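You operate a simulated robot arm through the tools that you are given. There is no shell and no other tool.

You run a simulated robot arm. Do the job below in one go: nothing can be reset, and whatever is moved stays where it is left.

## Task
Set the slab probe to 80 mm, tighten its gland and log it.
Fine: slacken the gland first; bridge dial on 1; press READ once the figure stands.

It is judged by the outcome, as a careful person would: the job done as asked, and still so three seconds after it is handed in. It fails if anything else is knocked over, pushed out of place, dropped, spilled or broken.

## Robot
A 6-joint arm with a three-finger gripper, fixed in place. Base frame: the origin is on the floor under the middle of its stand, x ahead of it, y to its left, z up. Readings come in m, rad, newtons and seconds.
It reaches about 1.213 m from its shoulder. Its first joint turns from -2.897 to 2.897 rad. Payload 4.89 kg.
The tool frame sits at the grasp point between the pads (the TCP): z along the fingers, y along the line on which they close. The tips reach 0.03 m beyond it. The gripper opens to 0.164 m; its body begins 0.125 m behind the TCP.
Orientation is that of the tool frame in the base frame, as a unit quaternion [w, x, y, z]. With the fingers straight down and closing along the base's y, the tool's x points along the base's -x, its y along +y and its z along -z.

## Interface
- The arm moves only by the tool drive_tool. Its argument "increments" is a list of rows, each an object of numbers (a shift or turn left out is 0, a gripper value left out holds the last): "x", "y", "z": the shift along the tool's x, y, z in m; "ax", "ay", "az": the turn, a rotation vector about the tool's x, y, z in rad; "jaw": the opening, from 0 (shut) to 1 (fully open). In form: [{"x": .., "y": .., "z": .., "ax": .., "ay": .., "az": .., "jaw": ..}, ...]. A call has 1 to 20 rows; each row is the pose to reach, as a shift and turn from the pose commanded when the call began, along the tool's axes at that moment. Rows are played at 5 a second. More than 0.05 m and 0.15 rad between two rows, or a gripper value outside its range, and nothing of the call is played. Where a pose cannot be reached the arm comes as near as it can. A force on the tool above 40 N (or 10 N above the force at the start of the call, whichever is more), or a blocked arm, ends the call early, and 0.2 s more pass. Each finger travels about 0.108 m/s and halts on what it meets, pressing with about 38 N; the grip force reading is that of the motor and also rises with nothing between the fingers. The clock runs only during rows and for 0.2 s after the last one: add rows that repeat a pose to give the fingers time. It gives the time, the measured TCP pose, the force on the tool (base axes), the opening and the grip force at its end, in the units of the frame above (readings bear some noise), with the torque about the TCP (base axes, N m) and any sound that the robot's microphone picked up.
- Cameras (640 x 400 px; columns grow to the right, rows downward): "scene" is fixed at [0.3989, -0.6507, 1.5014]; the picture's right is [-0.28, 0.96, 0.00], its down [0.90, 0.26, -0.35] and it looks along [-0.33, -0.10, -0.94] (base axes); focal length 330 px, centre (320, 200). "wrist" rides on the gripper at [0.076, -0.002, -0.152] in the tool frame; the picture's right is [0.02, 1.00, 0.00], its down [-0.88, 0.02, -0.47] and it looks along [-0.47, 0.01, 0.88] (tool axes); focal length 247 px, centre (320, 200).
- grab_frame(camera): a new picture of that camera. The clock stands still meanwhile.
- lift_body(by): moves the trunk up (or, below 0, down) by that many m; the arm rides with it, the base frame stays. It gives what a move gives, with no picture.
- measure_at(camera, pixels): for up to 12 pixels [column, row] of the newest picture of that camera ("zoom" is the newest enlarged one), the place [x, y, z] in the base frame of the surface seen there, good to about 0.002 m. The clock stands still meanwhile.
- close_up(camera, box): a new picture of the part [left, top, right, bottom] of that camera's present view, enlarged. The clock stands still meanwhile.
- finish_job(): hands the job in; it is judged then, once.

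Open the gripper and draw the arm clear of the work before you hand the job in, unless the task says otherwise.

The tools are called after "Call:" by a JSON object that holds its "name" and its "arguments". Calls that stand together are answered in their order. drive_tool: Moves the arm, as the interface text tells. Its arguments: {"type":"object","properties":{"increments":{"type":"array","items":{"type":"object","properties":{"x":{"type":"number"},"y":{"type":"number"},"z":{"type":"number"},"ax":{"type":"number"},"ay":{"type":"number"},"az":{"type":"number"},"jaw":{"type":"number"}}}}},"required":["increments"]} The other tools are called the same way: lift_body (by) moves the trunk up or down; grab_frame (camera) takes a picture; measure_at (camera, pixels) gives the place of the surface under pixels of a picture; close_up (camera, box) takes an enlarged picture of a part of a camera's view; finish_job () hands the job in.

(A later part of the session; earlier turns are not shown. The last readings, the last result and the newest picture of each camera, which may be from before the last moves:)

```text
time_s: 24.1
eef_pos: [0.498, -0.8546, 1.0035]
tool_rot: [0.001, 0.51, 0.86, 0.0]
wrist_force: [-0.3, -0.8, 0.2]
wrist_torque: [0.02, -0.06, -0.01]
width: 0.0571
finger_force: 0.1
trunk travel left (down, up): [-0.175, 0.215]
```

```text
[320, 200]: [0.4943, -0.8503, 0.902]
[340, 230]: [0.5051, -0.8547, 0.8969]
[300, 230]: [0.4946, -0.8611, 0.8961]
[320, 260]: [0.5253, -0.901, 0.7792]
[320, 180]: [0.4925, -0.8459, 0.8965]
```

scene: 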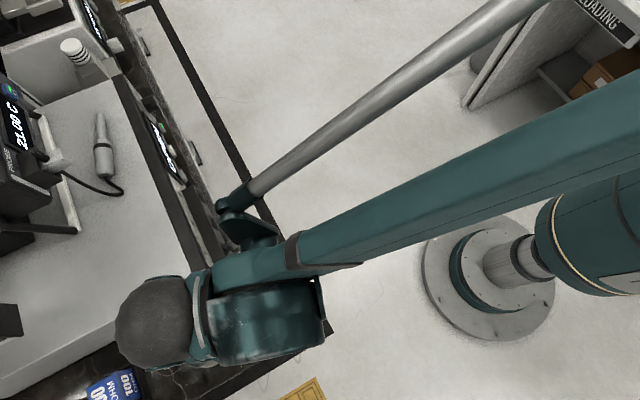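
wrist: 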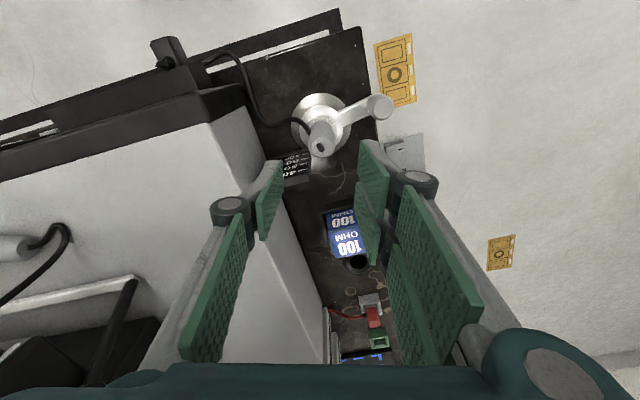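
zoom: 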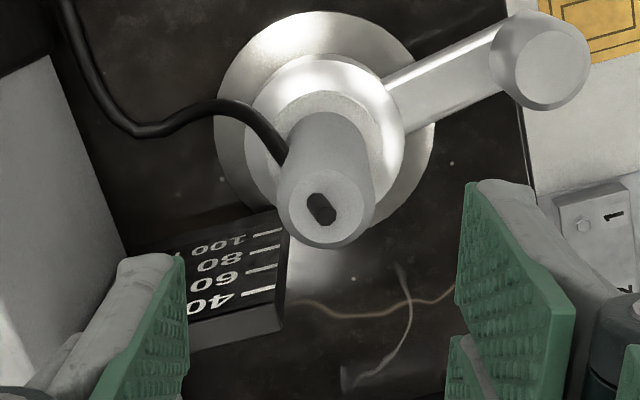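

The probe top is centred at about (0.497, -0.8525) and the plate is clear of the single finger. I descend so the tips overlap the top ~12 mm of the probe and close on it.

Call:
{"name": "drive_tool", "arguments": {"increments": [{"x": 0.0022, "y": 0.0003, "z": 0.03}, {"x": 0.0022, "y": 0.0003, "z": 0.06}, {"x": 0.0022, "y": 0.0003, "z": 0.08}, {"x": 0.0022, "y": 0.0003, "z": 0.0885}, {"x": 0.0022, "y": 0.0003, "z": 0.0885}]}}

Call:
{"name": "close_up", "arguments": {"camera": "wrist", "box": [220, 100, 420, 260]}}

```text
time_s: 25.3
eef_pos: [0.4975, -0.8513, 0.9139]
tool_rot: [0.001, 0.51, 0.86, 0.001]
wrist_force: [-0.2, 0.0, -0.4]
wrist_torque: [0.04, 0.03, -0.01]
width: 0.0574
finger_force: 0.0
trunk travel left (down, up): [-0.175, 0.215]
```

```text
2.50 times, centred on (320, 180) of wrist
```

zoom: 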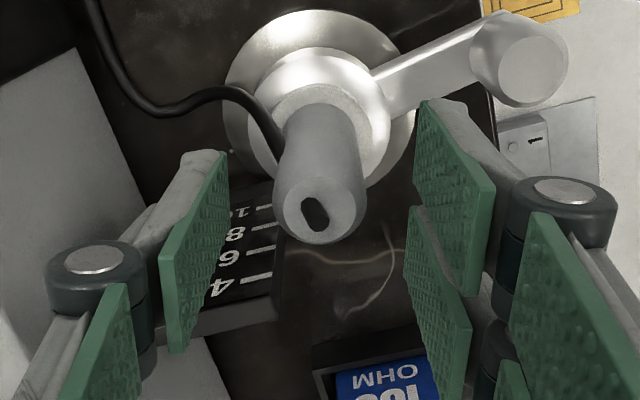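

The probe is centred between the pads. I close onto it.

Call:
{"name": "drive_tool", "arguments": {"increments": [{"jaw": 0.25}, {"jaw": 0.14}, {"jaw": 0.12}, {"jaw": 0.12}]}}

Call:
{"name": "close_up", "arguments": {"camera": "wrist", "box": [220, 100, 420, 260]}}

```text
time_s: 26.3
eef_pos: [0.498, -0.85, 0.9135]
tool_rot: [0.0, 0.51, 0.86, 0.0]
wrist_force: [-2.1, -0.6, -0.9]
wrist_torque: [-0.09, 0.03, -0.07]
width: 0.0283
finger_force: 45.2
trunk travel left (down, up): [-0.175, 0.215]
```

```text
2.50 times, centred on (320, 180) of wrist
```

zoom: 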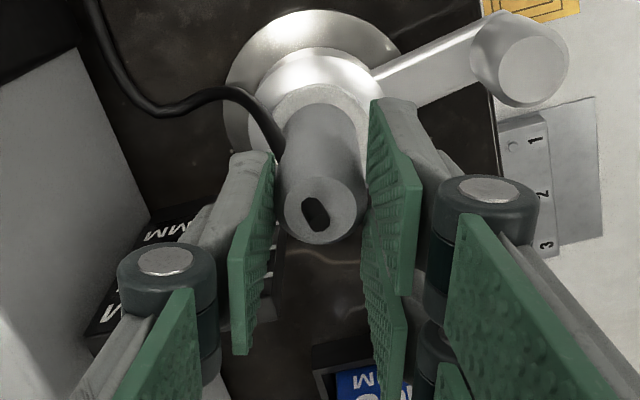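

The probe body is held (28 mm, balanced). I try it gently downward by 4 mm to feel whether the gland is slack.

Call:
{"name": "drive_tool", "arguments": {"increments": [{"z": 0.002}, {"z": 0.004}, {"z": 0.004}]}}

Call:
{"name": "grab_frame", "arguments": {"camera": "wrist"}}

Call:
{"name": "measure_at", "arguments": {"camera": "wrist", "pixels": [[310, 190], [328, 190], [320, 194], [318, 178]]}}

```text
time_s: 26.9
eef_pos: [0.4983, -0.8507, 0.9132]
tool_rot: [0.001, 0.51, 0.86, 0.0]
wrist_force: [-1.1, 5.7, 23.9]
wrist_torque: [0.97, 0.48, -0.02]
width: 0.028
finger_force: 44.6
trunk travel left (down, up): [-0.175, 0.215]
stopped in row 3: the force on the tool passed its limit at 41 N (the readings are from after the stop); the commanded pose is now the measured one
```

```text
taken
```

wrist: 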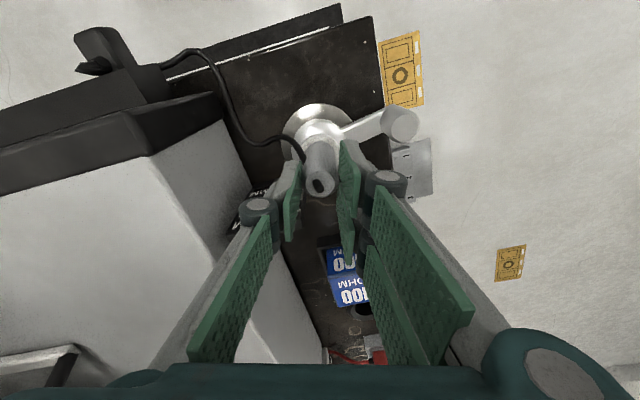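

```text
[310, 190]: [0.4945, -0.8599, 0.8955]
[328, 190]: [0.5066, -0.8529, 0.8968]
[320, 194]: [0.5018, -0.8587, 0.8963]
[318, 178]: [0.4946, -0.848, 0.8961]
```

The probe is locked here (41 N, less than 1 mm moved), so the clockwise end is the tight one and the start end must be the slack one. I release the probe, rise, and go back to the post at about (0.5416, -0.789).

Call:
{"name": "drive_tool", "arguments": {"increments": [{"jaw": 0.35}, {"jaw": 0.35}, {"z": -0.03}, {"z": -0.06}, {"z": -0.09}, {"z": -0.09, "x": 0.0041, "y": 0.0085, "az": 0.13}, {"z": -0.09, "x": 0.0082, "y": 0.0169, "az": 0.26}, {"z": -0.09, "x": 0.0124, "y": 0.0253, "az": 0.39}, {"z": -0.09, "x": 0.0165, "y": 0.0338, "az": 0.52}, {"z": -0.09, "x": 0.0206, "y": 0.0422, "az": 0.65}, {"z": -0.09, "x": 0.0247, "y": 0.0507, "az": 0.78}, {"z": -0.09, "x": 0.0289, "y": 0.0592, "az": 0.91}, {"z": -0.09, "x": 0.033, "y": 0.0676, "az": 1.04}, {"z": -0.09, "x": 0.033, "y": 0.0676, "az": 1.04}]}}

Call:
{"name": "close_up", "arguments": {"camera": "wrist", "box": [220, 80, 420, 240]}}

```text
time_s: 29.9
eef_pos: [0.5407, -0.79, 1.0011]
tool_rot: [0.0, 0.87, 0.494, 0.001]
wrist_force: [-0.3, 0.8, -0.1]
wrist_torque: [0.03, -0.04, -0.03]
width: 0.0572
finger_force: 0.0
trunk travel left (down, up): [-0.175, 0.215]
```

```text
2.50 times, centred on (320, 160) of wrist
```

zoom: 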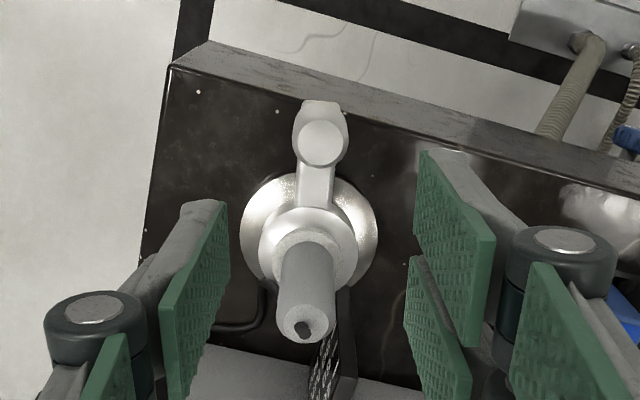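

The post is centred below. I descend around it and close to a loose cage again.

Call:
{"name": "drive_tool", "arguments": {"increments": [{"z": 0.035}, {"z": 0.07}, {"z": 0.105}, {"z": 0.13}, {"z": 0.139}, {"z": 0.139, "jaw": 0.25}, {"z": 0.139, "jaw": 0.175}, {"z": 0.139, "jaw": 0.175}]}}

Call:
{"name": "close_up", "arguments": {"camera": "wrist", "box": [220, 130, 420, 300]}}

```text
time_s: 31.8
eef_pos: [0.5411, -0.7906, 0.8624]
tool_rot: [0.001, 0.87, 0.492, 0.001]
wrist_force: [-0.3, -0.5, -0.3]
wrist_torque: [-0.01, 0.01, 0.02]
width: 0.0287
finger_force: 0.1
trunk travel left (down, up): [-0.175, 0.215]
```

```text
2.35 times, centred on (320, 215) of wrist
```

zoom: 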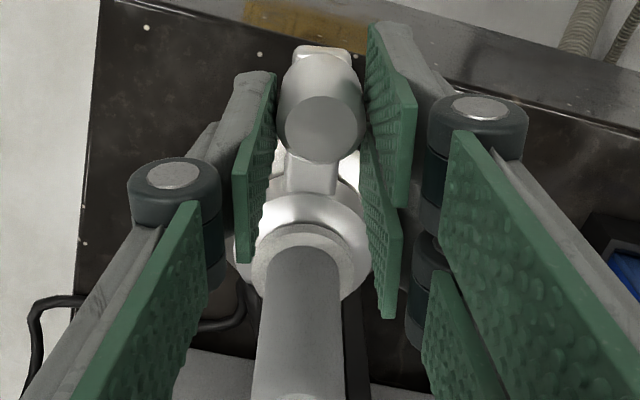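

The post is caged. I bring the lever back anticlockwise along its arc to the slack end.

Call:
{"name": "drive_tool", "arguments": {"increments": [{"x": 0.0016, "y": -0.0112, "az": -0.14}, {"x": 0.0001, "y": -0.0218, "az": -0.28}, {"x": -0.0029, "y": -0.0322, "az": -0.42}, {"x": -0.0072, "y": -0.042, "az": -0.56}, {"x": -0.013, "y": -0.0511, "az": -0.7}, {"x": -0.0199, "y": -0.0595, "az": -0.84}, {"x": -0.0279, "y": -0.0667, "az": -0.98}, {"x": -0.0368, "y": -0.0727, "az": -1.12}, {"x": -0.0466, "y": -0.0774, "az": -1.26}, {"x": -0.0542, "y": -0.0801, "az": -1.36}, {"x": -0.0542, "y": -0.0801, "az": -1.36}]}}

Call:
{"name": "close_up", "arguments": {"camera": "wrist", "box": [220, 130, 420, 300]}}

```text
time_s: 34.1
eef_pos: [0.4456, -0.7955, 0.8626]
tool_rot: [0.002, 0.366, 0.931, 0.0]
wrist_force: [1.0, 2.2, 0.5]
wrist_torque: [0.03, 0.0, 0.0]
width: 0.0294
finger_force: 0.9
trunk travel left (down, up): [-0.175, 0.215]
```

```text
2.35 times, centred on (320, 215) of wrist
```

zoom: 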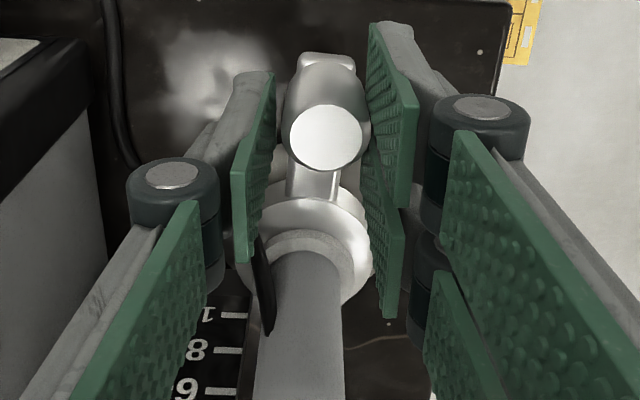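

Back near the start position with about 2.5 N. I nudge a few mm further to seat it at the stop.

Call:
{"name": "drive_tool", "arguments": {"increments": [{"y": -0.002}, {"y": -0.004}, {"y": -0.005}, {"y": -0.005}]}}

Call:
{"name": "close_up", "arguments": {"camera": "wrist", "box": [220, 130, 420, 300]}}

Call:
{"name": "measure_at", "arguments": {"camera": "zoom", "pixels": [[325, 135], [300, 135], [350, 135], [325, 110], [325, 160]]}}

```text
time_s: 35.1
eef_pos: [0.442, -0.7987, 0.8619]
tool_rot: [0.001, 0.367, 0.93, 0.0]
wrist_force: [2.1, 3.4, 1.0]
wrist_torque: [0.08, -0.08, 0.0]
width: 0.0302
finger_force: 1.8
trunk travel left (down, up): [-0.175, 0.215]
```

```text
2.35 times, centred on (320, 215) of wrist
```

zoom: 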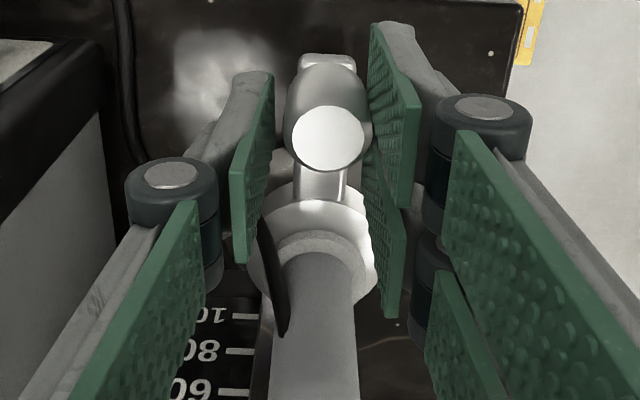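

```text
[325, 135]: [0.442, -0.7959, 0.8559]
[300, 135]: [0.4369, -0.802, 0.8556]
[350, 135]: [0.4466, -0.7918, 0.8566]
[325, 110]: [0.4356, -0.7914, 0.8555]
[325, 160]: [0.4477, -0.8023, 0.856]
```

The post is back at its start place, (0.442, -0.797), with only 4 N. I press a little more to see whether a stop is really there.

Call:
{"name": "drive_tool", "arguments": {"increments": [{"y": -0.002}, {"y": -0.004}, {"y": -0.006}, {"y": -0.006}]}}

Call:
{"name": "close_up", "arguments": {"camera": "wrist", "box": [220, 130, 420, 300]}}

Call:
{"name": "measure_at", "arguments": {"camera": "zoom", "pixels": [[328, 135], [305, 135], [355, 135], [330, 110], [330, 160]]}}

```text
time_s: 36.1
eef_pos: [0.4381, -0.8031, 0.8617]
tool_rot: [0.001, 0.366, 0.931, 0.0]
wrist_force: [8.2, 25.6, 2.6]
wrist_torque: [0.79, -0.26, 0.2]
width: 0.0388
finger_force: 13.1
trunk travel left (down, up): [-0.175, 0.215]
```

```text
2.35 times, centred on (320, 215) of wrist
```

zoom: 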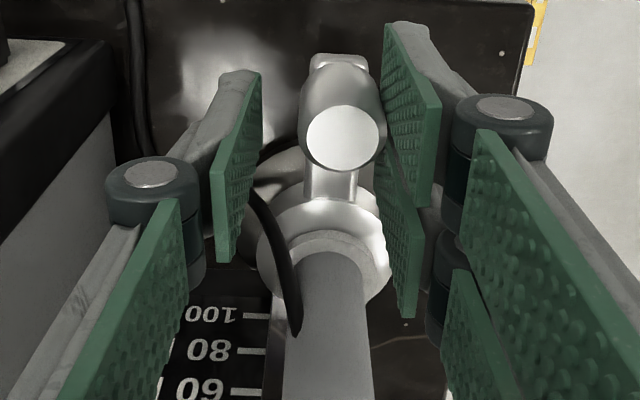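

```text
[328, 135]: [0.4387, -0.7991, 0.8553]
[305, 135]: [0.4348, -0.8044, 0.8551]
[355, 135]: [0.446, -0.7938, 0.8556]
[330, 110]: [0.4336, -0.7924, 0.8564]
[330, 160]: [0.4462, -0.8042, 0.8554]
```

At 27 N the post has hardly moved from its start place, so that is a real stop. I release, rise and hover over the probe to test it here.

Call:
{"name": "drive_tool", "arguments": {"increments": [{"jaw": 0.35}, {"jaw": 0.35}, {"z": -0.04}, {"z": -0.08}, {"z": -0.12}, {"z": -0.138}, {"x": -0.025, "y": 0.002, "z": -0.138, "az": 0.1}, {"x": -0.05, "y": 0.004, "z": -0.138, "az": 0.2}, {"x": -0.0761, "y": 0.0054, "z": -0.138, "az": 0.31}, {"x": -0.0761, "y": 0.0054, "z": -0.138, "az": 0.31}]}}

Call:
{"name": "close_up", "arguments": {"camera": "wrist", "box": [220, 80, 420, 240]}}

```text
time_s: 38.4
eef_pos: [0.4974, -0.8528, 1.0011]
tool_rot: [0.001, 0.506, 0.863, 0.001]
wrist_force: [-0.1, -0.7, -0.4]
wrist_torque: [0.04, 0.0, -0.04]
width: 0.0573
finger_force: 0.1
trunk travel left (down, up): [-0.175, 0.215]
```

```text
2.50 times, centred on (320, 160) of wrist
```

zoom: 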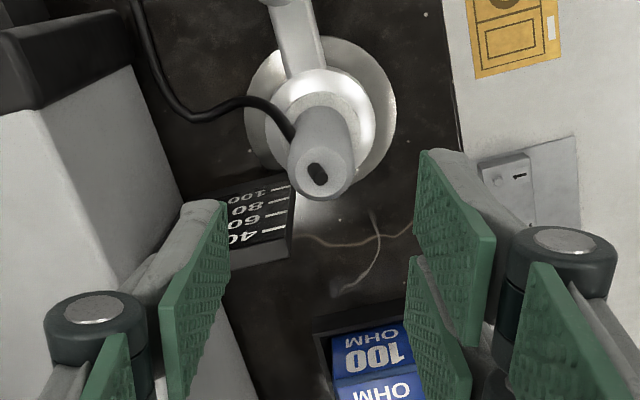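

Positioned over the probe with the lever at its start position. I descend and close on the probe's top as before.

Call:
{"name": "drive_tool", "arguments": {"increments": [{"z": 0.03}, {"z": 0.06}, {"z": 0.08}, {"z": 0.087}, {"z": 0.087, "jaw": 0.25}, {"z": 0.087, "jaw": 0.14}, {"z": 0.087, "jaw": 0.12}, {"z": 0.087, "jaw": 0.12}]}}

Call:
{"name": "drive_tool", "arguments": {"increments": [{"z": 0.001}, {"z": 0.002}, {"z": 0.003}, {"z": 0.003}]}}

```text
time_s: 40.1
eef_pos: [0.4977, -0.8495, 0.9137]
tool_rot: [0.0, 0.505, 0.863, 0.0]
wrist_force: [2.1, 4.0, -2.3]
wrist_torque: [0.12, -0.07, -0.07]
width: 0.0281
finger_force: 45.7
trunk travel left (down, up): [-0.175, 0.215]
```

```text
time_s: 41.0
eef_pos: [0.498, -0.851, 0.9134]
tool_rot: [0.001, 0.505, 0.863, 0.001]
wrist_force: [1.1, 6.9, 21.5]
wrist_torque: [0.86, 0.27, 0.07]
width: 0.0282
finger_force: 45.1
trunk travel left (down, up): [-0.175, 0.215]
stopped in row 4: the force on the tool passed its limit at 42 N (the readings are from after the stop); the commanded pose is now the measured one
```

Locked at this end too on a quick push. In case the gland just drags, I hold a steady ~25 N push for a couple of seconds and see whether the probe creeps.

Call:
{"name": "drive_tool", "arguments": {"increments": [{"z": 0.0005}, {"z": 0.001}, {"z": 0.001}, {"z": 0.001}, {"z": 0.001}, {"z": 0.001}, {"z": 0.001}, {"z": 0.001}, {"z": 0.001}, {"z": 0.001}]}}

Call:
{"name": "close_up", "arguments": {"camera": "wrist", "box": [220, 100, 420, 260]}}

Call:
{"name": "measure_at", "arguments": {"camera": "zoom", "pixels": [[300, 220], [340, 220], [322, 235], [310, 195], [317, 213]]}}

```text
time_s: 41.7
eef_pos: [0.496, -0.8512, 0.9132]
tool_rot: [0.001, 0.505, 0.863, 0.001]
wrist_force: [-1.3, 7.9, 23.2]
wrist_torque: [1.02, 0.42, 0.02]
width: 0.0283
finger_force: 44.7
trunk travel left (down, up): [-0.175, 0.215]
stopped in row 3: the force on the tool passed its limit at 41 N (the readings are from after the stop); the commanded pose is now the measured one
```

```text
2.50 times, centred on (320, 180) of wrist
```

zoom: 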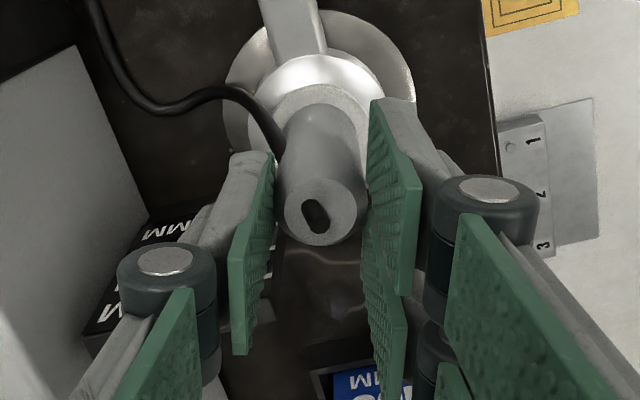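

```text
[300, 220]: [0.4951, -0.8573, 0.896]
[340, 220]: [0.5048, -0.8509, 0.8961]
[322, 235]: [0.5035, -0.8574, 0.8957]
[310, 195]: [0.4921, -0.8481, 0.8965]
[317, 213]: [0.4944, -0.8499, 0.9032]
```

It is rigid downward at both lever ends, so perhaps the body's lower shoulder already rests on the gland. I look closely at where the body meets the ring before trying an upward pull.

Call:
{"name": "close_up", "arguments": {"camera": "wrist", "box": [290, 120, 350, 200]}}

Call:
{"name": "drive_tool", "arguments": {"increments": [{"z": -0.001}, {"z": -0.002}, {"z": -0.003}, {"z": -0.003}, {"z": -0.003}]}}

Call:
{"name": "close_up", "arguments": {"camera": "wrist", "box": [290, 120, 350, 200]}}

```text
5.00 times, centred on (320, 160) of wrist
```

zoom: 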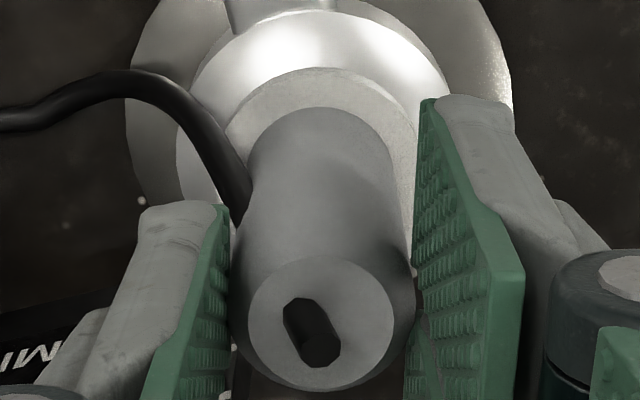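

```text
time_s: 42.9
eef_pos: [0.4969, -0.8507, 0.9132]
tool_rot: [0.002, 0.506, 0.863, 0.001]
wrist_force: [-14.4, 29.5, -21.0]
wrist_torque: [0.99, 0.48, -0.06]
width: 0.0284
finger_force: 45.1
trunk travel left (down, up): [-0.175, 0.215]
```

```text
5.00 times, centred on (320, 160) of wrist
```

zoom: 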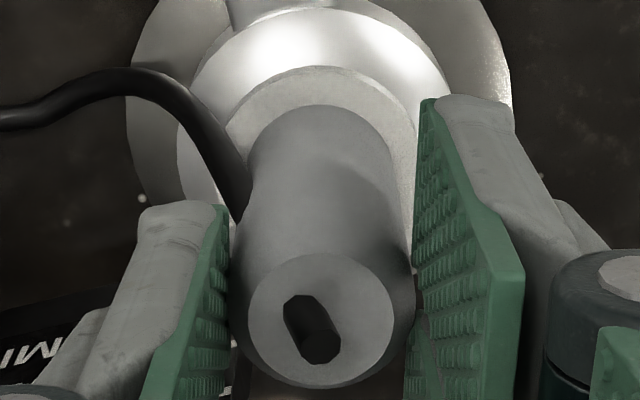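

At the start position it is locked upward too, so the start is tight; at the clockwise end only a downward push was tried. I go back to turn the lever clockwise again and will then test both directions there.

Call:
{"name": "drive_tool", "arguments": {"increments": [{"jaw": 0.35}, {"jaw": 0.35}, {"z": -0.03}, {"z": -0.06}, {"z": -0.085}, {"x": 0.0246, "y": -0.0072, "z": -0.085, "az": -0.1}, {"x": 0.0491, "y": -0.0145, "z": -0.085, "az": -0.2}, {"x": 0.0737, "y": -0.0217, "z": -0.085, "az": -0.31}, {"x": 0.0737, "y": -0.0217, "z": -0.085, "az": -0.31}]}}

Call:
{"name": "close_up", "arguments": {"camera": "wrist", "box": [220, 80, 420, 240]}}

```text
time_s: 44.9
eef_pos: [0.442, -0.7978, 1.0002]
tool_rot: [0.002, 0.366, 0.931, 0.0]
wrist_force: [0.1, -0.1, 0.0]
wrist_torque: [-0.03, -0.06, 0.01]
width: 0.057
finger_force: 0.1
trunk travel left (down, up): [-0.175, 0.215]
```

```text
2.50 times, centred on (320, 160) of wrist
```

zoom: 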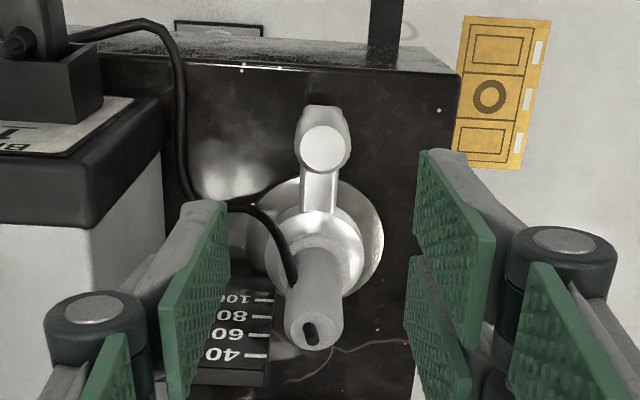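

Aligned over the post. I descend around it with a slightly narrower jaw and cage it.

Call:
{"name": "drive_tool", "arguments": {"increments": [{"z": 0.035, "jaw": 0.3}, {"z": 0.07}, {"z": 0.105}, {"z": 0.13}, {"z": 0.138}, {"z": 0.138, "jaw": 0.22}, {"z": 0.138, "jaw": 0.17}, {"z": 0.138, "jaw": 0.17}]}}

Call:
{"name": "drive_tool", "arguments": {"increments": [{"x": -0.0013, "y": 0.0112, "az": 0.14}, {"x": -0.004, "y": 0.0217, "az": 0.28}, {"x": -0.008, "y": 0.0318, "az": 0.42}, {"x": -0.0134, "y": 0.0411, "az": 0.56}, {"x": -0.0201, "y": 0.0496, "az": 0.7}, {"x": -0.0279, "y": 0.0571, "az": 0.84}, {"x": -0.0366, "y": 0.0635, "az": 0.98}, {"x": -0.0461, "y": 0.0685, "az": 1.12}, {"x": -0.0562, "y": 0.0722, "az": 1.26}, {"x": -0.0668, "y": 0.0744, "az": 1.4}, {"x": -0.0668, "y": 0.0744, "az": 1.4}]}}

Call:
{"name": "close_up", "arguments": {"camera": "wrist", "box": [220, 130, 420, 300]}}

```text
time_s: 46.7
eef_pos: [0.4435, -0.7989, 0.8617]
tool_rot: [0.001, 0.366, 0.931, 0.0]
wrist_force: [0.4, 0.3, -0.8]
wrist_torque: [0.0, 0.0, 0.0]
width: 0.0283
finger_force: 0.3
trunk travel left (down, up): [-0.175, 0.215]
```

```text
time_s: 49.1
eef_pos: [0.5432, -0.7882, 0.8613]
tool_rot: [0.001, 0.88, 0.475, 0.001]
wrist_force: [0.2, 1.1, 0.7]
wrist_torque: [-0.01, 0.0, -0.02]
width: 0.0286
finger_force: 0.4
trunk travel left (down, up): [-0.175, 0.215]
```

```text
2.35 times, centred on (320, 215) of wrist
```

zoom: 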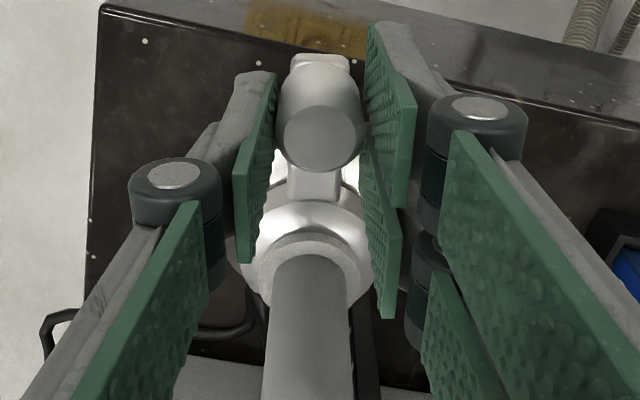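

The lever is again near the clockwise end. I nudge it on to its stop, then release and rise and hover over the probe.

Call:
{"name": "drive_tool", "arguments": {"increments": [{"y": 0.002}, {"y": 0.004}, {"y": 0.006}, {"y": 0.006}]}}

```text
time_s: 50.1
eef_pos: [0.5479, -0.7908, 0.8624]
tool_rot: [0.001, 0.88, 0.476, 0.001]
wrist_force: [-17.3, 18.3, -6.8]
wrist_torque: [0.47, 0.35, -0.06]
width: 0.0379
finger_force: 12.5
trunk travel left (down, up): [-0.175, 0.215]
```

The stop is firm here. I release, rise, and turn back over the probe.

Call:
{"name": "drive_tool", "arguments": {"increments": [{"jaw": 0.35}, {"jaw": 0.35}, {"z": -0.04}, {"z": -0.08}, {"z": -0.12}, {"z": -0.14}, {"x": -0.0098, "y": -0.0012, "z": -0.14, "az": -0.136}, {"x": -0.0195, "y": -0.0023, "z": -0.14, "az": -0.271}, {"x": -0.0293, "y": -0.0035, "z": -0.14, "az": -0.407}, {"x": -0.039, "y": -0.0046, "z": -0.14, "az": -0.543}, {"x": -0.0488, "y": -0.0058, "z": -0.14, "az": -0.678}, {"x": -0.0586, "y": -0.007, "z": -0.14, "az": -0.814}, {"x": -0.0683, "y": -0.0081, "z": -0.14, "az": -0.95}, {"x": -0.0781, "y": -0.0093, "z": -0.14, "az": -1.085}, {"x": -0.0781, "y": -0.0093, "z": -0.14, "az": -1.085}]}}

Call:
{"name": "close_up", "arguments": {"camera": "wrist", "box": [220, 80, 420, 240]}}

```text
time_s: 53.3
eef_pos: [0.4968, -0.8527, 1.001]
tool_rot: [0.002, 0.507, 0.862, 0.001]
wrist_force: [0.7, -0.1, -0.8]
wrist_torque: [0.01, 0.02, -0.06]
width: 0.0574
finger_force: 0.1
trunk travel left (down, up): [-0.175, 0.215]
```

```text
2.50 times, centred on (320, 160) of wrist
```

zoom: 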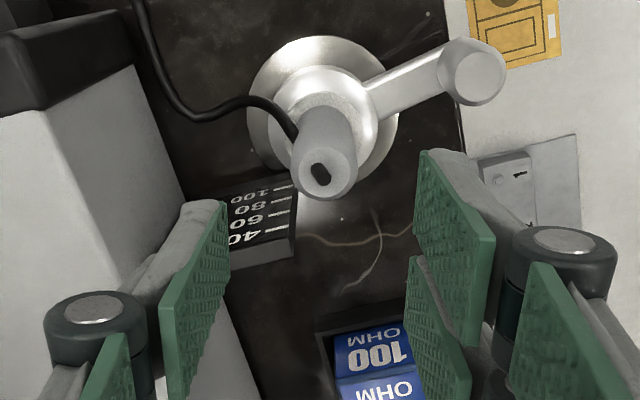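

Over the probe again with the lever at the clockwise stop. I descend, grip, and first pull up by 2–3 mm.

Call:
{"name": "drive_tool", "arguments": {"increments": [{"z": 0.03}, {"z": 0.06}, {"z": 0.08}, {"z": 0.087}, {"z": 0.087, "jaw": 0.25}, {"z": 0.087, "jaw": 0.14}, {"z": 0.087, "jaw": 0.12}, {"z": 0.087, "jaw": 0.12}]}}

Call:
{"name": "drive_tool", "arguments": {"increments": [{"z": -0.001}, {"z": -0.002}, {"z": -0.003}, {"z": -0.003}, {"z": -0.003}]}}

Call:
{"name": "close_up", "arguments": {"camera": "wrist", "box": [290, 120, 350, 200]}}

```text
time_s: 55.1
eef_pos: [0.4988, -0.8527, 0.9148]
tool_rot: [0.002, 0.506, 0.863, 0.001]
wrist_force: [12.1, 8.7, -2.7]
wrist_torque: [0.35, -0.35, -0.38]
width: 0.0285
finger_force: 44.6
trunk travel left (down, up): [-0.175, 0.215]
```

```text
time_s: 56.3
eef_pos: [0.499, -0.851, 0.9174]
tool_rot: [0.003, 0.507, 0.862, 0.001]
wrist_force: [27.6, 6.5, -1.3]
wrist_torque: [0.15, -0.81, -0.4]
width: 0.0286
finger_force: 44.9
trunk travel left (down, up): [-0.175, 0.215]
```

```text
5.00 times, centred on (320, 160) of wrist
```

zoom: 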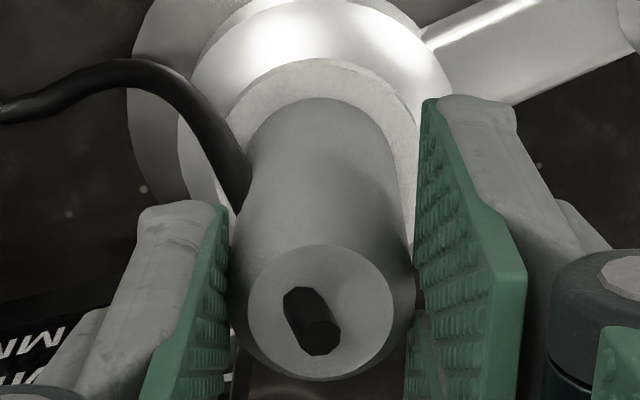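

The tool rose 2.6 mm with hardly any vertical force. I measure whether the probe came along.

Call:
{"name": "close_up", "arguments": {"camera": "wrist", "box": [220, 100, 420, 260]}}

Call:
{"name": "measure_at", "arguments": {"camera": "zoom", "pixels": [[300, 215], [345, 215], [325, 232], [310, 190], [320, 140], [340, 110], [290, 110], [350, 130]]}}

```text
2.50 times, centred on (320, 180) of wrist
```

zoom: 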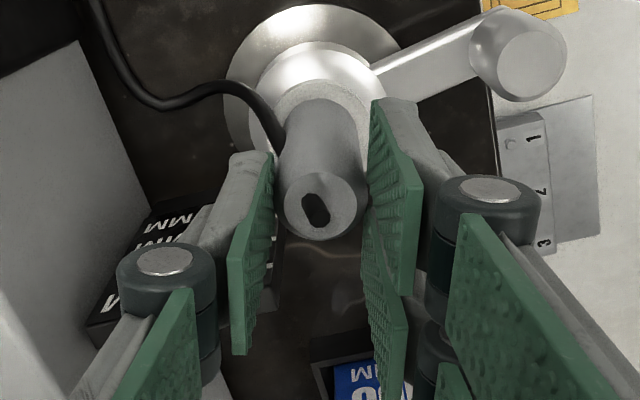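

```text
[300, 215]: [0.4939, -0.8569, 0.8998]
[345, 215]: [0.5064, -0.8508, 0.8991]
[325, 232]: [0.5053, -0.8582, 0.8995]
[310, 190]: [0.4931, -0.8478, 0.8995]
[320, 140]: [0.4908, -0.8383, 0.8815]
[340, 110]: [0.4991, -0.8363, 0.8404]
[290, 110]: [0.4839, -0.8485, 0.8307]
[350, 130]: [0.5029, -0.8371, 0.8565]
```

The probe's top went from 0.8965 to 0.8995, so the gland is slack here. Now I press it back down gently to see whether it stops at its old height.

Call:
{"name": "drive_tool", "arguments": {"increments": [{"z": 0.001}, {"z": 0.002}, {"z": 0.003}, {"z": 0.004}, {"z": 0.005}, {"z": 0.006}, {"z": 0.006}]}}

Call:
{"name": "close_up", "arguments": {"camera": "wrist", "box": [220, 100, 420, 260]}}

Call:
{"name": "measure_at", "arguments": {"camera": "zoom", "pixels": [[300, 215], [345, 215], [325, 232], [310, 190]]}}

```text
time_s: 57.5
eef_pos: [0.4981, -0.8532, 0.9129]
tool_rot: [0.003, 0.507, 0.862, 0.0]
wrist_force: [6.3, 7.9, 6.4]
wrist_torque: [0.17, -0.36, -0.44]
width: 0.0283
finger_force: 44.5
trunk travel left (down, up): [-0.175, 0.215]
stopped in row 6: the force on the tool passed its limit at 42 N (the readings are from after the stop); the commanded pose is now the measured one
```

```text
2.50 times, centred on (320, 180) of wrist
```

zoom: 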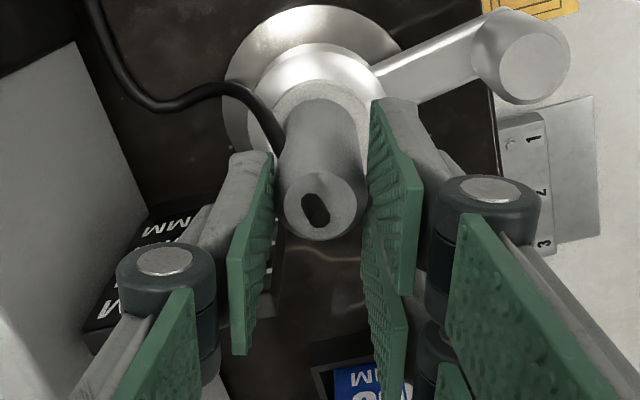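

```text
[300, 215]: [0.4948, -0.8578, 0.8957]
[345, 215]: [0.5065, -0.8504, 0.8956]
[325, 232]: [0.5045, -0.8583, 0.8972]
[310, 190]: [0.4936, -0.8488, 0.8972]
```

It stops at its old height, so the probe began fully home and 80 mm must be reached by raising it. I lift it about 16 mm and look at what emerges at the ring.

Call:
{"name": "drive_tool", "arguments": {"increments": [{"z": -0.002}, {"z": -0.005}, {"z": -0.008}, {"z": -0.011}, {"z": -0.014}, {"z": -0.016}, {"z": -0.016}]}}

Call:
{"name": "close_up", "arguments": {"camera": "wrist", "box": [280, 110, 370, 200]}}

Call:
{"name": "close_up", "arguments": {"camera": "scene", "box": [140, 280, 268, 360]}}

```text
time_s: 59.1
eef_pos: [0.4995, -0.8526, 0.9284]
tool_rot: [0.003, 0.507, 0.862, 0.001]
wrist_force: [17.1, 11.2, -0.3]
wrist_torque: [0.24, -0.51, -0.36]
width: 0.0286
finger_force: 45.3
trunk travel left (down, up): [-0.175, 0.215]
```

```text
4.44 times, centred on (325, 155) of wrist
```

zoom: 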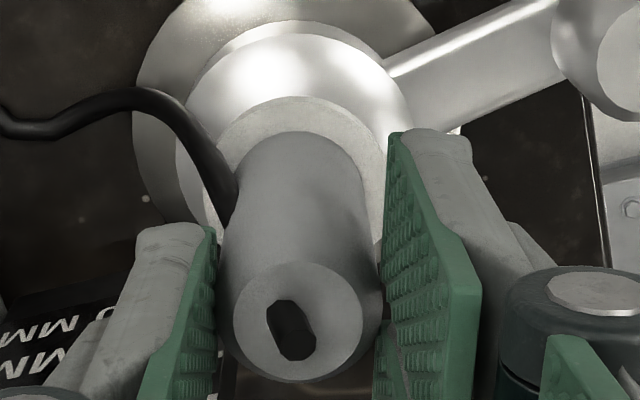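

```text
5.00 times, centred on (204, 320) of scene
```

zoom: 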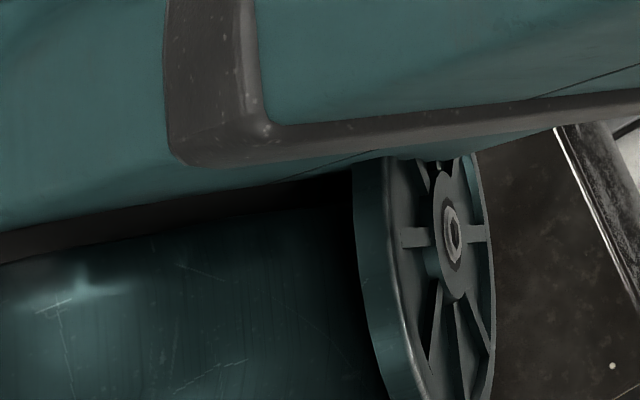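

I check whether the speckled ring at the body's foot rose with it.

Call:
{"name": "measure_at", "arguments": {"camera": "wrist", "pixels": [[320, 132], [310, 134], [304, 140], [331, 136], [335, 142], [325, 134], [318, 150], [312, 175], [326, 180], [330, 120], [315, 120]]}}

Call:
{"name": "close_up", "arguments": {"camera": "wrist", "box": [290, 120, 350, 170]}}

Call:
{"name": "measure_at", "arguments": {"camera": "zoom", "pixels": [[320, 145], [230, 190], [400, 170], [250, 150], [370, 150], [320, 100], [200, 130], [320, 200], [320, 330], [440, 130]]}}

```text
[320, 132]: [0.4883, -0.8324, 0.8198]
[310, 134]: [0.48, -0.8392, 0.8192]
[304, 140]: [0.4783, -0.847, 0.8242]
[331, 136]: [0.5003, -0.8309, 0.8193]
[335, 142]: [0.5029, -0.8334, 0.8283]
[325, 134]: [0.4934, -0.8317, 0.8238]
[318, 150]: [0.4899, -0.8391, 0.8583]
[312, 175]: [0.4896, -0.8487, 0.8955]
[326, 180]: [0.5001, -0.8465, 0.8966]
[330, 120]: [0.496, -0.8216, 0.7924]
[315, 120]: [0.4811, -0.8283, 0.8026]
```

```text
8.00 times, centred on (320, 145) of wrist
```

zoom: 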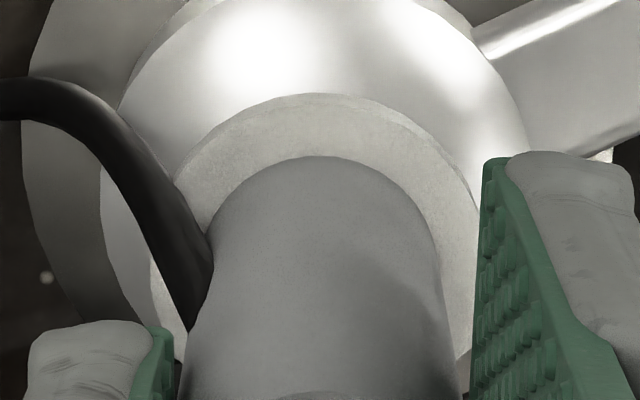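

```text
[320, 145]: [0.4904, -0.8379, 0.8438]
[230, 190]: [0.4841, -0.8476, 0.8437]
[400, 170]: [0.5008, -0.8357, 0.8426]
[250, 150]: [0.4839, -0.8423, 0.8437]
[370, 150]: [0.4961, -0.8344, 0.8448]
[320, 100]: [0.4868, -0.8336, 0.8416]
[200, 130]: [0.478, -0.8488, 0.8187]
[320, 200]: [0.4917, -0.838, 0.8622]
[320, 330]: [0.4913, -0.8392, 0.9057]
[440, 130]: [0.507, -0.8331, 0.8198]
```

The ring is the probe's own collar: its top rose from 0.829 to about 0.844 together with the body. I open the fingers, rise, and see whether the probe stays where I left it.

Call:
{"name": "drive_tool", "arguments": {"increments": [{"jaw": 0.2}, {"jaw": 0.35}, {"jaw": 0.35}, {"z": -0.03}, {"z": -0.07}, {"z": -0.09}, {"z": -0.09}]}}

Call:
{"name": "close_up", "arguments": {"camera": "wrist", "box": [270, 90, 390, 190]}}

Call:
{"name": "measure_at", "arguments": {"camera": "zoom", "pixels": [[320, 220], [300, 230], [340, 230], [320, 120], [350, 130], [290, 150]]}}

```text
time_s: 60.7
eef_pos: [0.4976, -0.8503, 1.0192]
tool_rot: [0.002, 0.506, 0.862, 0.001]
wrist_force: [-0.7, -0.1, 1.0]
wrist_torque: [-0.09, -0.04, 0.02]
width: 0.0577
finger_force: 0.0
trunk travel left (down, up): [-0.175, 0.215]
```

```text
4.00 times, centred on (330, 140) of wrist
```

zoom: 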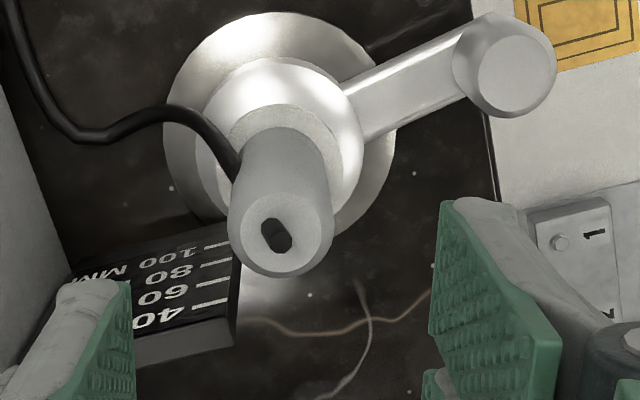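

```text
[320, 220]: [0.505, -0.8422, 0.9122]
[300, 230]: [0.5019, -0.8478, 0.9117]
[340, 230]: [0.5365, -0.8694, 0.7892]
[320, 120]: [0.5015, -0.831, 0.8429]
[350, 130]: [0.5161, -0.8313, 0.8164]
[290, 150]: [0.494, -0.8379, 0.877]
```

The probe stayed put (top 0.912, collar top 0.843). I draw back toward the robot, then lower the trunk to get a level view of the collar against the scale.

Call:
{"name": "drive_tool", "arguments": {"increments": [{"x": 0.0397, "y": -0.0094, "z": -0.0122, "az": -0.055}, {"x": 0.0793, "y": -0.0188, "z": -0.0244, "az": -0.11}, {"x": 0.119, "y": -0.0281, "z": -0.0366, "az": -0.166}, {"x": 0.1586, "y": -0.0375, "z": -0.0488, "az": -0.221}, {"x": 0.1983, "y": -0.0469, "z": -0.061, "az": -0.276}, {"x": 0.1983, "y": -0.0469, "z": -0.061, "az": -0.276}]}}

Call:
{"name": "lift_body", "arguments": {"by": -0.14}}

Call:
{"name": "close_up", "arguments": {"camera": "scene", "box": [140, 280, 268, 360]}}

```text
time_s: 62.1
eef_pos: [0.3587, -0.7028, 1.0786]
tool_rot: [0.003, 0.383, 0.924, 0.001]
wrist_force: [-0.1, 0.9, 0.5]
wrist_torque: [-0.11, -0.06, -0.02]
width: 0.0576
finger_force: 0.2
trunk travel left (down, up): [-0.175, 0.215]
```

```text
time_s: 63.8
eef_pos: [0.3591, -0.7033, 0.9398]
tool_rot: [0.003, 0.384, 0.923, 0.002]
wrist_force: [0.3, 1.0, 0.5]
wrist_torque: [0.02, 0.01, 0.04]
width: 0.0569
finger_force: 0.0
trunk travel left (down, up): [-0.035, 0.355]
```

```text
5.00 times, centred on (204, 320) of scene
```

zoom: 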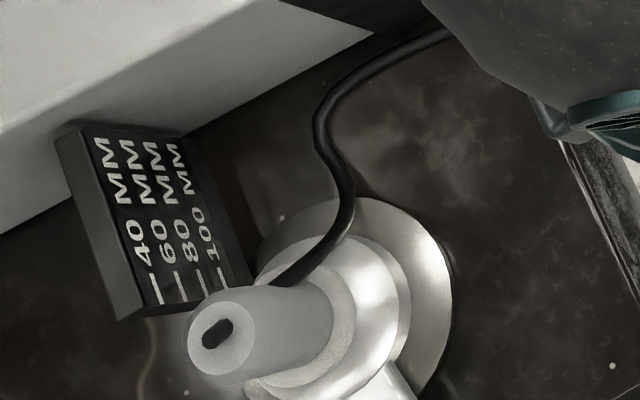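

Now I pitch the gripper so the wrist camera looks level at the probe and scale from the front.

Call:
{"name": "drive_tool", "arguments": {"increments": [{"x": 0.0041, "y": -0.0028, "z": 0.0089, "ay": -0.12}, {"x": 0.0082, "y": -0.0057, "z": 0.0178, "ay": -0.24}, {"x": 0.0123, "y": -0.0085, "z": 0.0267, "ay": -0.36}, {"x": 0.0164, "y": -0.0113, "z": 0.0356, "ay": -0.48}, {"x": 0.0204, "y": -0.0142, "z": 0.0444, "ay": -0.6}, {"x": 0.0245, "y": -0.017, "z": 0.0533, "ay": -0.72}, {"x": 0.0286, "y": -0.0198, "z": 0.0622, "ay": -0.84}, {"x": 0.0327, "y": -0.0227, "z": 0.0711, "ay": -0.96}, {"x": 0.0368, "y": -0.0255, "z": 0.08, "ay": -1.08}, {"x": 0.0368, "y": -0.0255, "z": 0.08, "ay": -1.08}]}}

Call:
{"name": "grab_frame", "arguments": {"camera": "wrist"}}

```text
time_s: 66.0
eef_pos: [0.3164, -0.6942, 0.8584]
tool_rot: [0.477, 0.329, 0.791, -0.197]
wrist_force: [-0.4, 0.3, 0.1]
wrist_torque: [-0.03, 0.06, -0.03]
width: 0.0575
finger_force: 0.1
trunk travel left (down, up): [-0.035, 0.355]
```

```text
taken
```

wrist: 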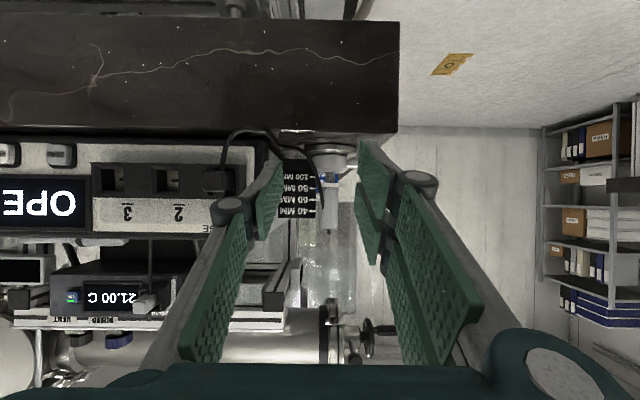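

A good level view: the probe sits between the fingers at about (330, 190). I enlarge it.

Call:
{"name": "close_up", "arguments": {"camera": "wrist", "box": [280, 130, 370, 240]}}

Call:
{"name": "close_up", "arguments": {"camera": "wrist", "box": [295, 140, 355, 190]}}

Call:
{"name": "measure_at", "arguments": {"camera": "zoom", "pixels": [[320, 120], [320, 180], [320, 240], [320, 300], [320, 360], [420, 120], [420, 180], [420, 240], [420, 300], [420, 360], [250, 180], [250, 350]]}}

```text
3.64 times, centred on (325, 185) of wrist
```

zoom: 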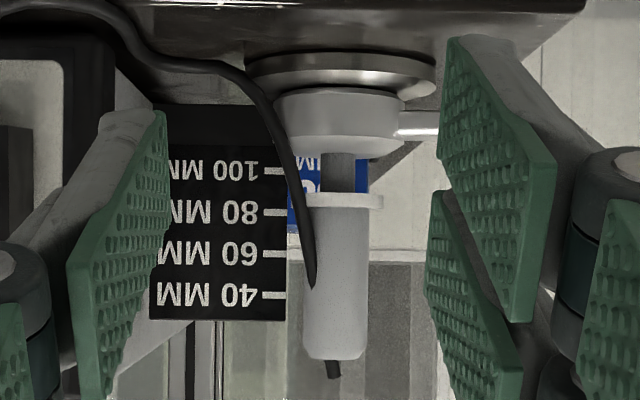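

```text
8.00 times, centred on (325, 165) of wrist
```

zoom: 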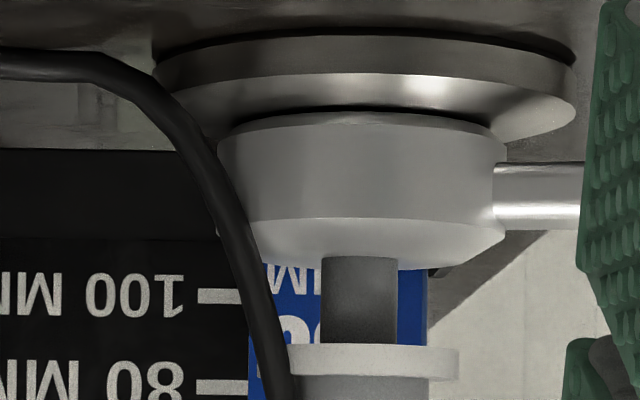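

```text
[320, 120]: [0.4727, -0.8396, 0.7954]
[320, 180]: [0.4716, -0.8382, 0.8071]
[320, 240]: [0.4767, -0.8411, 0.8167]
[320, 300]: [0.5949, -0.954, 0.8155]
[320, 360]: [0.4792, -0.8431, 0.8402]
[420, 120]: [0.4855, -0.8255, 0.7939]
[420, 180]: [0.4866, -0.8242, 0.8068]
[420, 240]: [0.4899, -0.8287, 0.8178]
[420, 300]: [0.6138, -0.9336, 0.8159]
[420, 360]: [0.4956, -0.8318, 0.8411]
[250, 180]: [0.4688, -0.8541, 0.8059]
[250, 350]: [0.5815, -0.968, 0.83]
```

Now it is clear: a thin stem, a thin collar (about 6 mm thick) and the body; the collar is what lines up with the ticks (fully home it stood at the 100 line). I measure collar faces and the 80 and 100 ticks in one enlarged view.

Call:
{"name": "close_up", "arguments": {"camera": "wrist", "box": [302, 165, 346, 200]}}

Call:
{"name": "measure_at", "arguments": {"camera": "zoom", "pixels": [[100, 83], [100, 260], [60, 83], [110, 83], [330, 180], [330, 200], [330, 225], [400, 185], [400, 200], [400, 220], [300, 205], [330, 300]]}}

```text
11.43 times, centred on (324, 182) of wrist
```

zoom: 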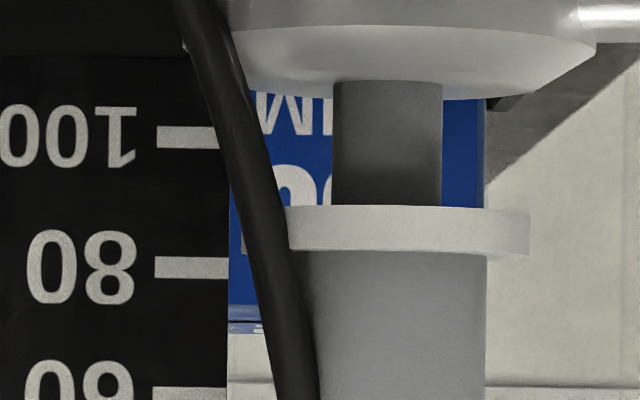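

```text
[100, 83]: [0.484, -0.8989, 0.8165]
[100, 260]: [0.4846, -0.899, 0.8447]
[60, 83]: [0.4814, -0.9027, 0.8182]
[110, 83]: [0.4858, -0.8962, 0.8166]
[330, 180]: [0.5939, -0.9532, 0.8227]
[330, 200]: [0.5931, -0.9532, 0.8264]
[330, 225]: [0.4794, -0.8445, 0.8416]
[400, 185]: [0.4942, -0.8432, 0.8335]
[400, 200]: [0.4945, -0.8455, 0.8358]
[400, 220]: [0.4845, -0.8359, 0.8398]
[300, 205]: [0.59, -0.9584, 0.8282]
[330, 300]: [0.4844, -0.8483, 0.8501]
```

The collar's mid-height is about 4 mm below the 80 line. I take repeated measurements of tick 80, tick 100 and the collar's edges to average out noise.

Call:
{"name": "measure_at", "arguments": {"camera": "zoom", "pixels": [[170, 267], [180, 267], [190, 267], [200, 267], [210, 267], [220, 267], [170, 138], [180, 138], [190, 138], [200, 138], [208, 138], [214, 138]]}}

Call:
{"name": "measure_at", "arguments": {"camera": "zoom", "pixels": [[350, 229], [360, 229], [370, 229], [380, 229], [390, 229], [400, 229], [410, 229], [420, 229], [430, 229], [440, 229], [450, 229], [460, 229]]}}

Call:
{"name": "measure_at", "arguments": {"camera": "zoom", "pixels": [[170, 267], [185, 267], [200, 267], [215, 267], [380, 212], [400, 212], [420, 212], [440, 212], [380, 245], [400, 245], [420, 245], [440, 245]]}}

```text
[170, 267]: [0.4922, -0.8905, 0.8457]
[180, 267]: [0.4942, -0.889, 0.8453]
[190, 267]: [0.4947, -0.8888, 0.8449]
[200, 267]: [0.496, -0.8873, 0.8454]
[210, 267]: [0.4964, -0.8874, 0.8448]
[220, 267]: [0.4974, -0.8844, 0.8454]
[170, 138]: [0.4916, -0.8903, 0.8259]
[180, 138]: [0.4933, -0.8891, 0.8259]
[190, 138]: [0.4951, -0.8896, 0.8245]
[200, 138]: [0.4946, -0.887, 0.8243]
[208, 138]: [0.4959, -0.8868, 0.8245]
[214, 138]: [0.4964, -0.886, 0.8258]
```

```text
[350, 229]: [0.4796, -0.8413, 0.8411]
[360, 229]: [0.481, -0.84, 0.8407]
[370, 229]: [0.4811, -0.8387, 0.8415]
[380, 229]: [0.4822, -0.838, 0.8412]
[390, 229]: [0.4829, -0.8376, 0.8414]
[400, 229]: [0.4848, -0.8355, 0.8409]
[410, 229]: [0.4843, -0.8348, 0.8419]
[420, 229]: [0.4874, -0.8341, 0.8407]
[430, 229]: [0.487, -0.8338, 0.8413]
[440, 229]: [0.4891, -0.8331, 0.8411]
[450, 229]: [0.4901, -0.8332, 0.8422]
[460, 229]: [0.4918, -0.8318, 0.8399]
```

```text
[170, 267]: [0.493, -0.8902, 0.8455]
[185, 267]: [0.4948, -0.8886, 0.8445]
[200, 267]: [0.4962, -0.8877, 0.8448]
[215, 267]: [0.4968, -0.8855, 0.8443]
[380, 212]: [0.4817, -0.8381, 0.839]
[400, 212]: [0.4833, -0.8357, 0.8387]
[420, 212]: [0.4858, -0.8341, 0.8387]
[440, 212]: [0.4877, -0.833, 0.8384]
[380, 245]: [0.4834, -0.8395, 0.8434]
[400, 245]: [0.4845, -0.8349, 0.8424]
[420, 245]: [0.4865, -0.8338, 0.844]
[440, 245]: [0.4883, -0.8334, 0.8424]
```

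Ticks average 0.845 (80) and 0.825 (100); the collar's mid-height is 0.841, i.e. about 84 mm. It needs roughly 4 mm more lift. I swing the gripper upright again, clear of the work.

Call:
{"name": "drive_tool", "arguments": {"increments": [{"x": -0.0186, "y": 0.0026, "z": -0.0032, "ay": 0.12}, {"x": -0.0372, "y": 0.0053, "z": -0.0065, "ay": 0.24}, {"x": -0.0558, "y": 0.0079, "z": -0.0097, "ay": 0.36}, {"x": -0.0744, "y": 0.0105, "z": -0.0129, "ay": 0.48}, {"x": -0.093, "y": 0.0132, "z": -0.0162, "ay": 0.6}, {"x": -0.1116, "y": 0.0158, "z": -0.0194, "ay": 0.72}, {"x": -0.1302, "y": 0.0184, "z": -0.0226, "ay": 0.84}, {"x": -0.1488, "y": 0.0211, "z": -0.0259, "ay": 0.96}, {"x": -0.1674, "y": 0.0237, "z": -0.0291, "ay": 1.08}, {"x": -0.1674, "y": 0.0237, "z": -0.0291, "ay": 1.08}]}}

```text
time_s: 68.2
eef_pos: [0.3683, -0.7158, 1.0194]
tool_rot: [0.003, 0.383, 0.924, 0.001]
wrist_force: [-0.8, -0.5, -0.5]
wrist_torque: [-0.05, -0.05, -0.01]
width: 0.0574
finger_force: 0.1
trunk travel left (down, up): [-0.035, 0.355]
```

Upright and clear. I move back over the probe with the same grip orientation as before.

Call:
{"name": "drive_tool", "arguments": {"increments": [{"x": -0.0373, "y": -0.0006, "az": 0.055}, {"x": -0.0746, "y": -0.0012, "az": 0.11}, {"x": -0.112, "y": -0.0019, "az": 0.166}, {"x": -0.1493, "y": -0.0025, "az": 0.221}, {"x": -0.1866, "y": -0.0031, "az": 0.276}, {"x": -0.1866, "y": -0.0031, "az": 0.276}]}}

Call:
{"name": "close_up", "arguments": {"camera": "wrist", "box": [220, 80, 420, 240]}}

```text
time_s: 69.5
eef_pos: [0.4991, -0.8499, 1.0212]
tool_rot: [0.002, 0.507, 0.862, 0.001]
wrist_force: [0.1, 0.3, 0.7]
wrist_torque: [-0.03, -0.01, 0.0]
width: 0.0572
finger_force: 0.1
trunk travel left (down, up): [-0.035, 0.355]
```

```text
2.50 times, centred on (320, 160) of wrist
```

zoom: 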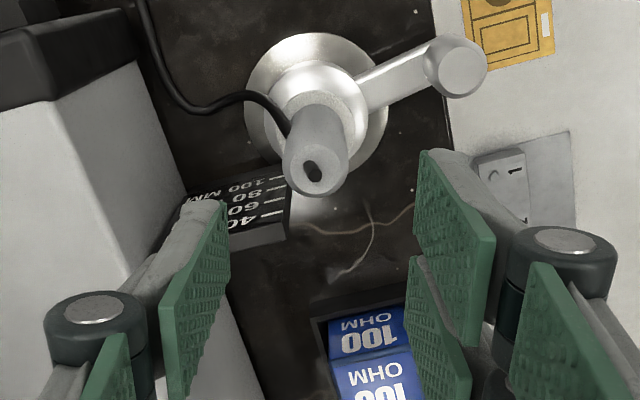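

Over the probe again. I descend and grip.

Call:
{"name": "drive_tool", "arguments": {"increments": [{"z": 0.035, "y": -0.0009}, {"z": 0.07, "y": -0.0009}, {"z": 0.09, "y": -0.0009}, {"z": 0.096, "y": -0.0009}, {"z": 0.096, "y": -0.0009, "jaw": 0.25}, {"z": 0.096, "y": -0.0009, "jaw": 0.14}, {"z": 0.096, "y": -0.0009, "jaw": 0.12}, {"z": 0.096, "y": -0.0009, "jaw": 0.12}]}}

Call:
{"name": "close_up", "arguments": {"camera": "wrist", "box": [290, 120, 350, 200]}}

Call:
{"name": "measure_at", "arguments": {"camera": "zoom", "pixels": [[260, 320], [380, 320], [320, 370], [310, 270], [270, 290], [370, 290], [270, 350], [370, 350]]}}

```text
time_s: 71.3
eef_pos: [0.4979, -0.8521, 0.9253]
tool_rot: [0.002, 0.507, 0.862, 0.0]
wrist_force: [-10.7, 0.8, -2.1]
wrist_torque: [0.14, 0.49, -0.15]
width: 0.0282
finger_force: 45.4
trunk travel left (down, up): [-0.035, 0.355]
```

```text
5.00 times, centred on (320, 160) of wrist
```

zoom: 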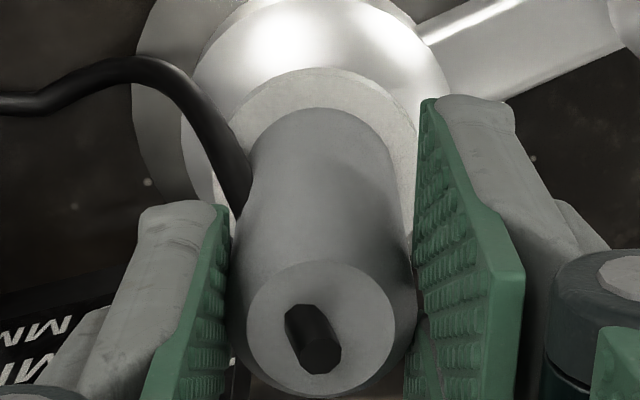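

```text
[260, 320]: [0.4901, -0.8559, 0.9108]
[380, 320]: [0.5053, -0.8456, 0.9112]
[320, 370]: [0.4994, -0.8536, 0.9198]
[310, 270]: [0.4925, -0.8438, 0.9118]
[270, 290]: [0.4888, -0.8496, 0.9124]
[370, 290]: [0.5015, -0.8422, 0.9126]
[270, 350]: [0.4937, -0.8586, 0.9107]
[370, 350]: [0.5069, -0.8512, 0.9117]
```

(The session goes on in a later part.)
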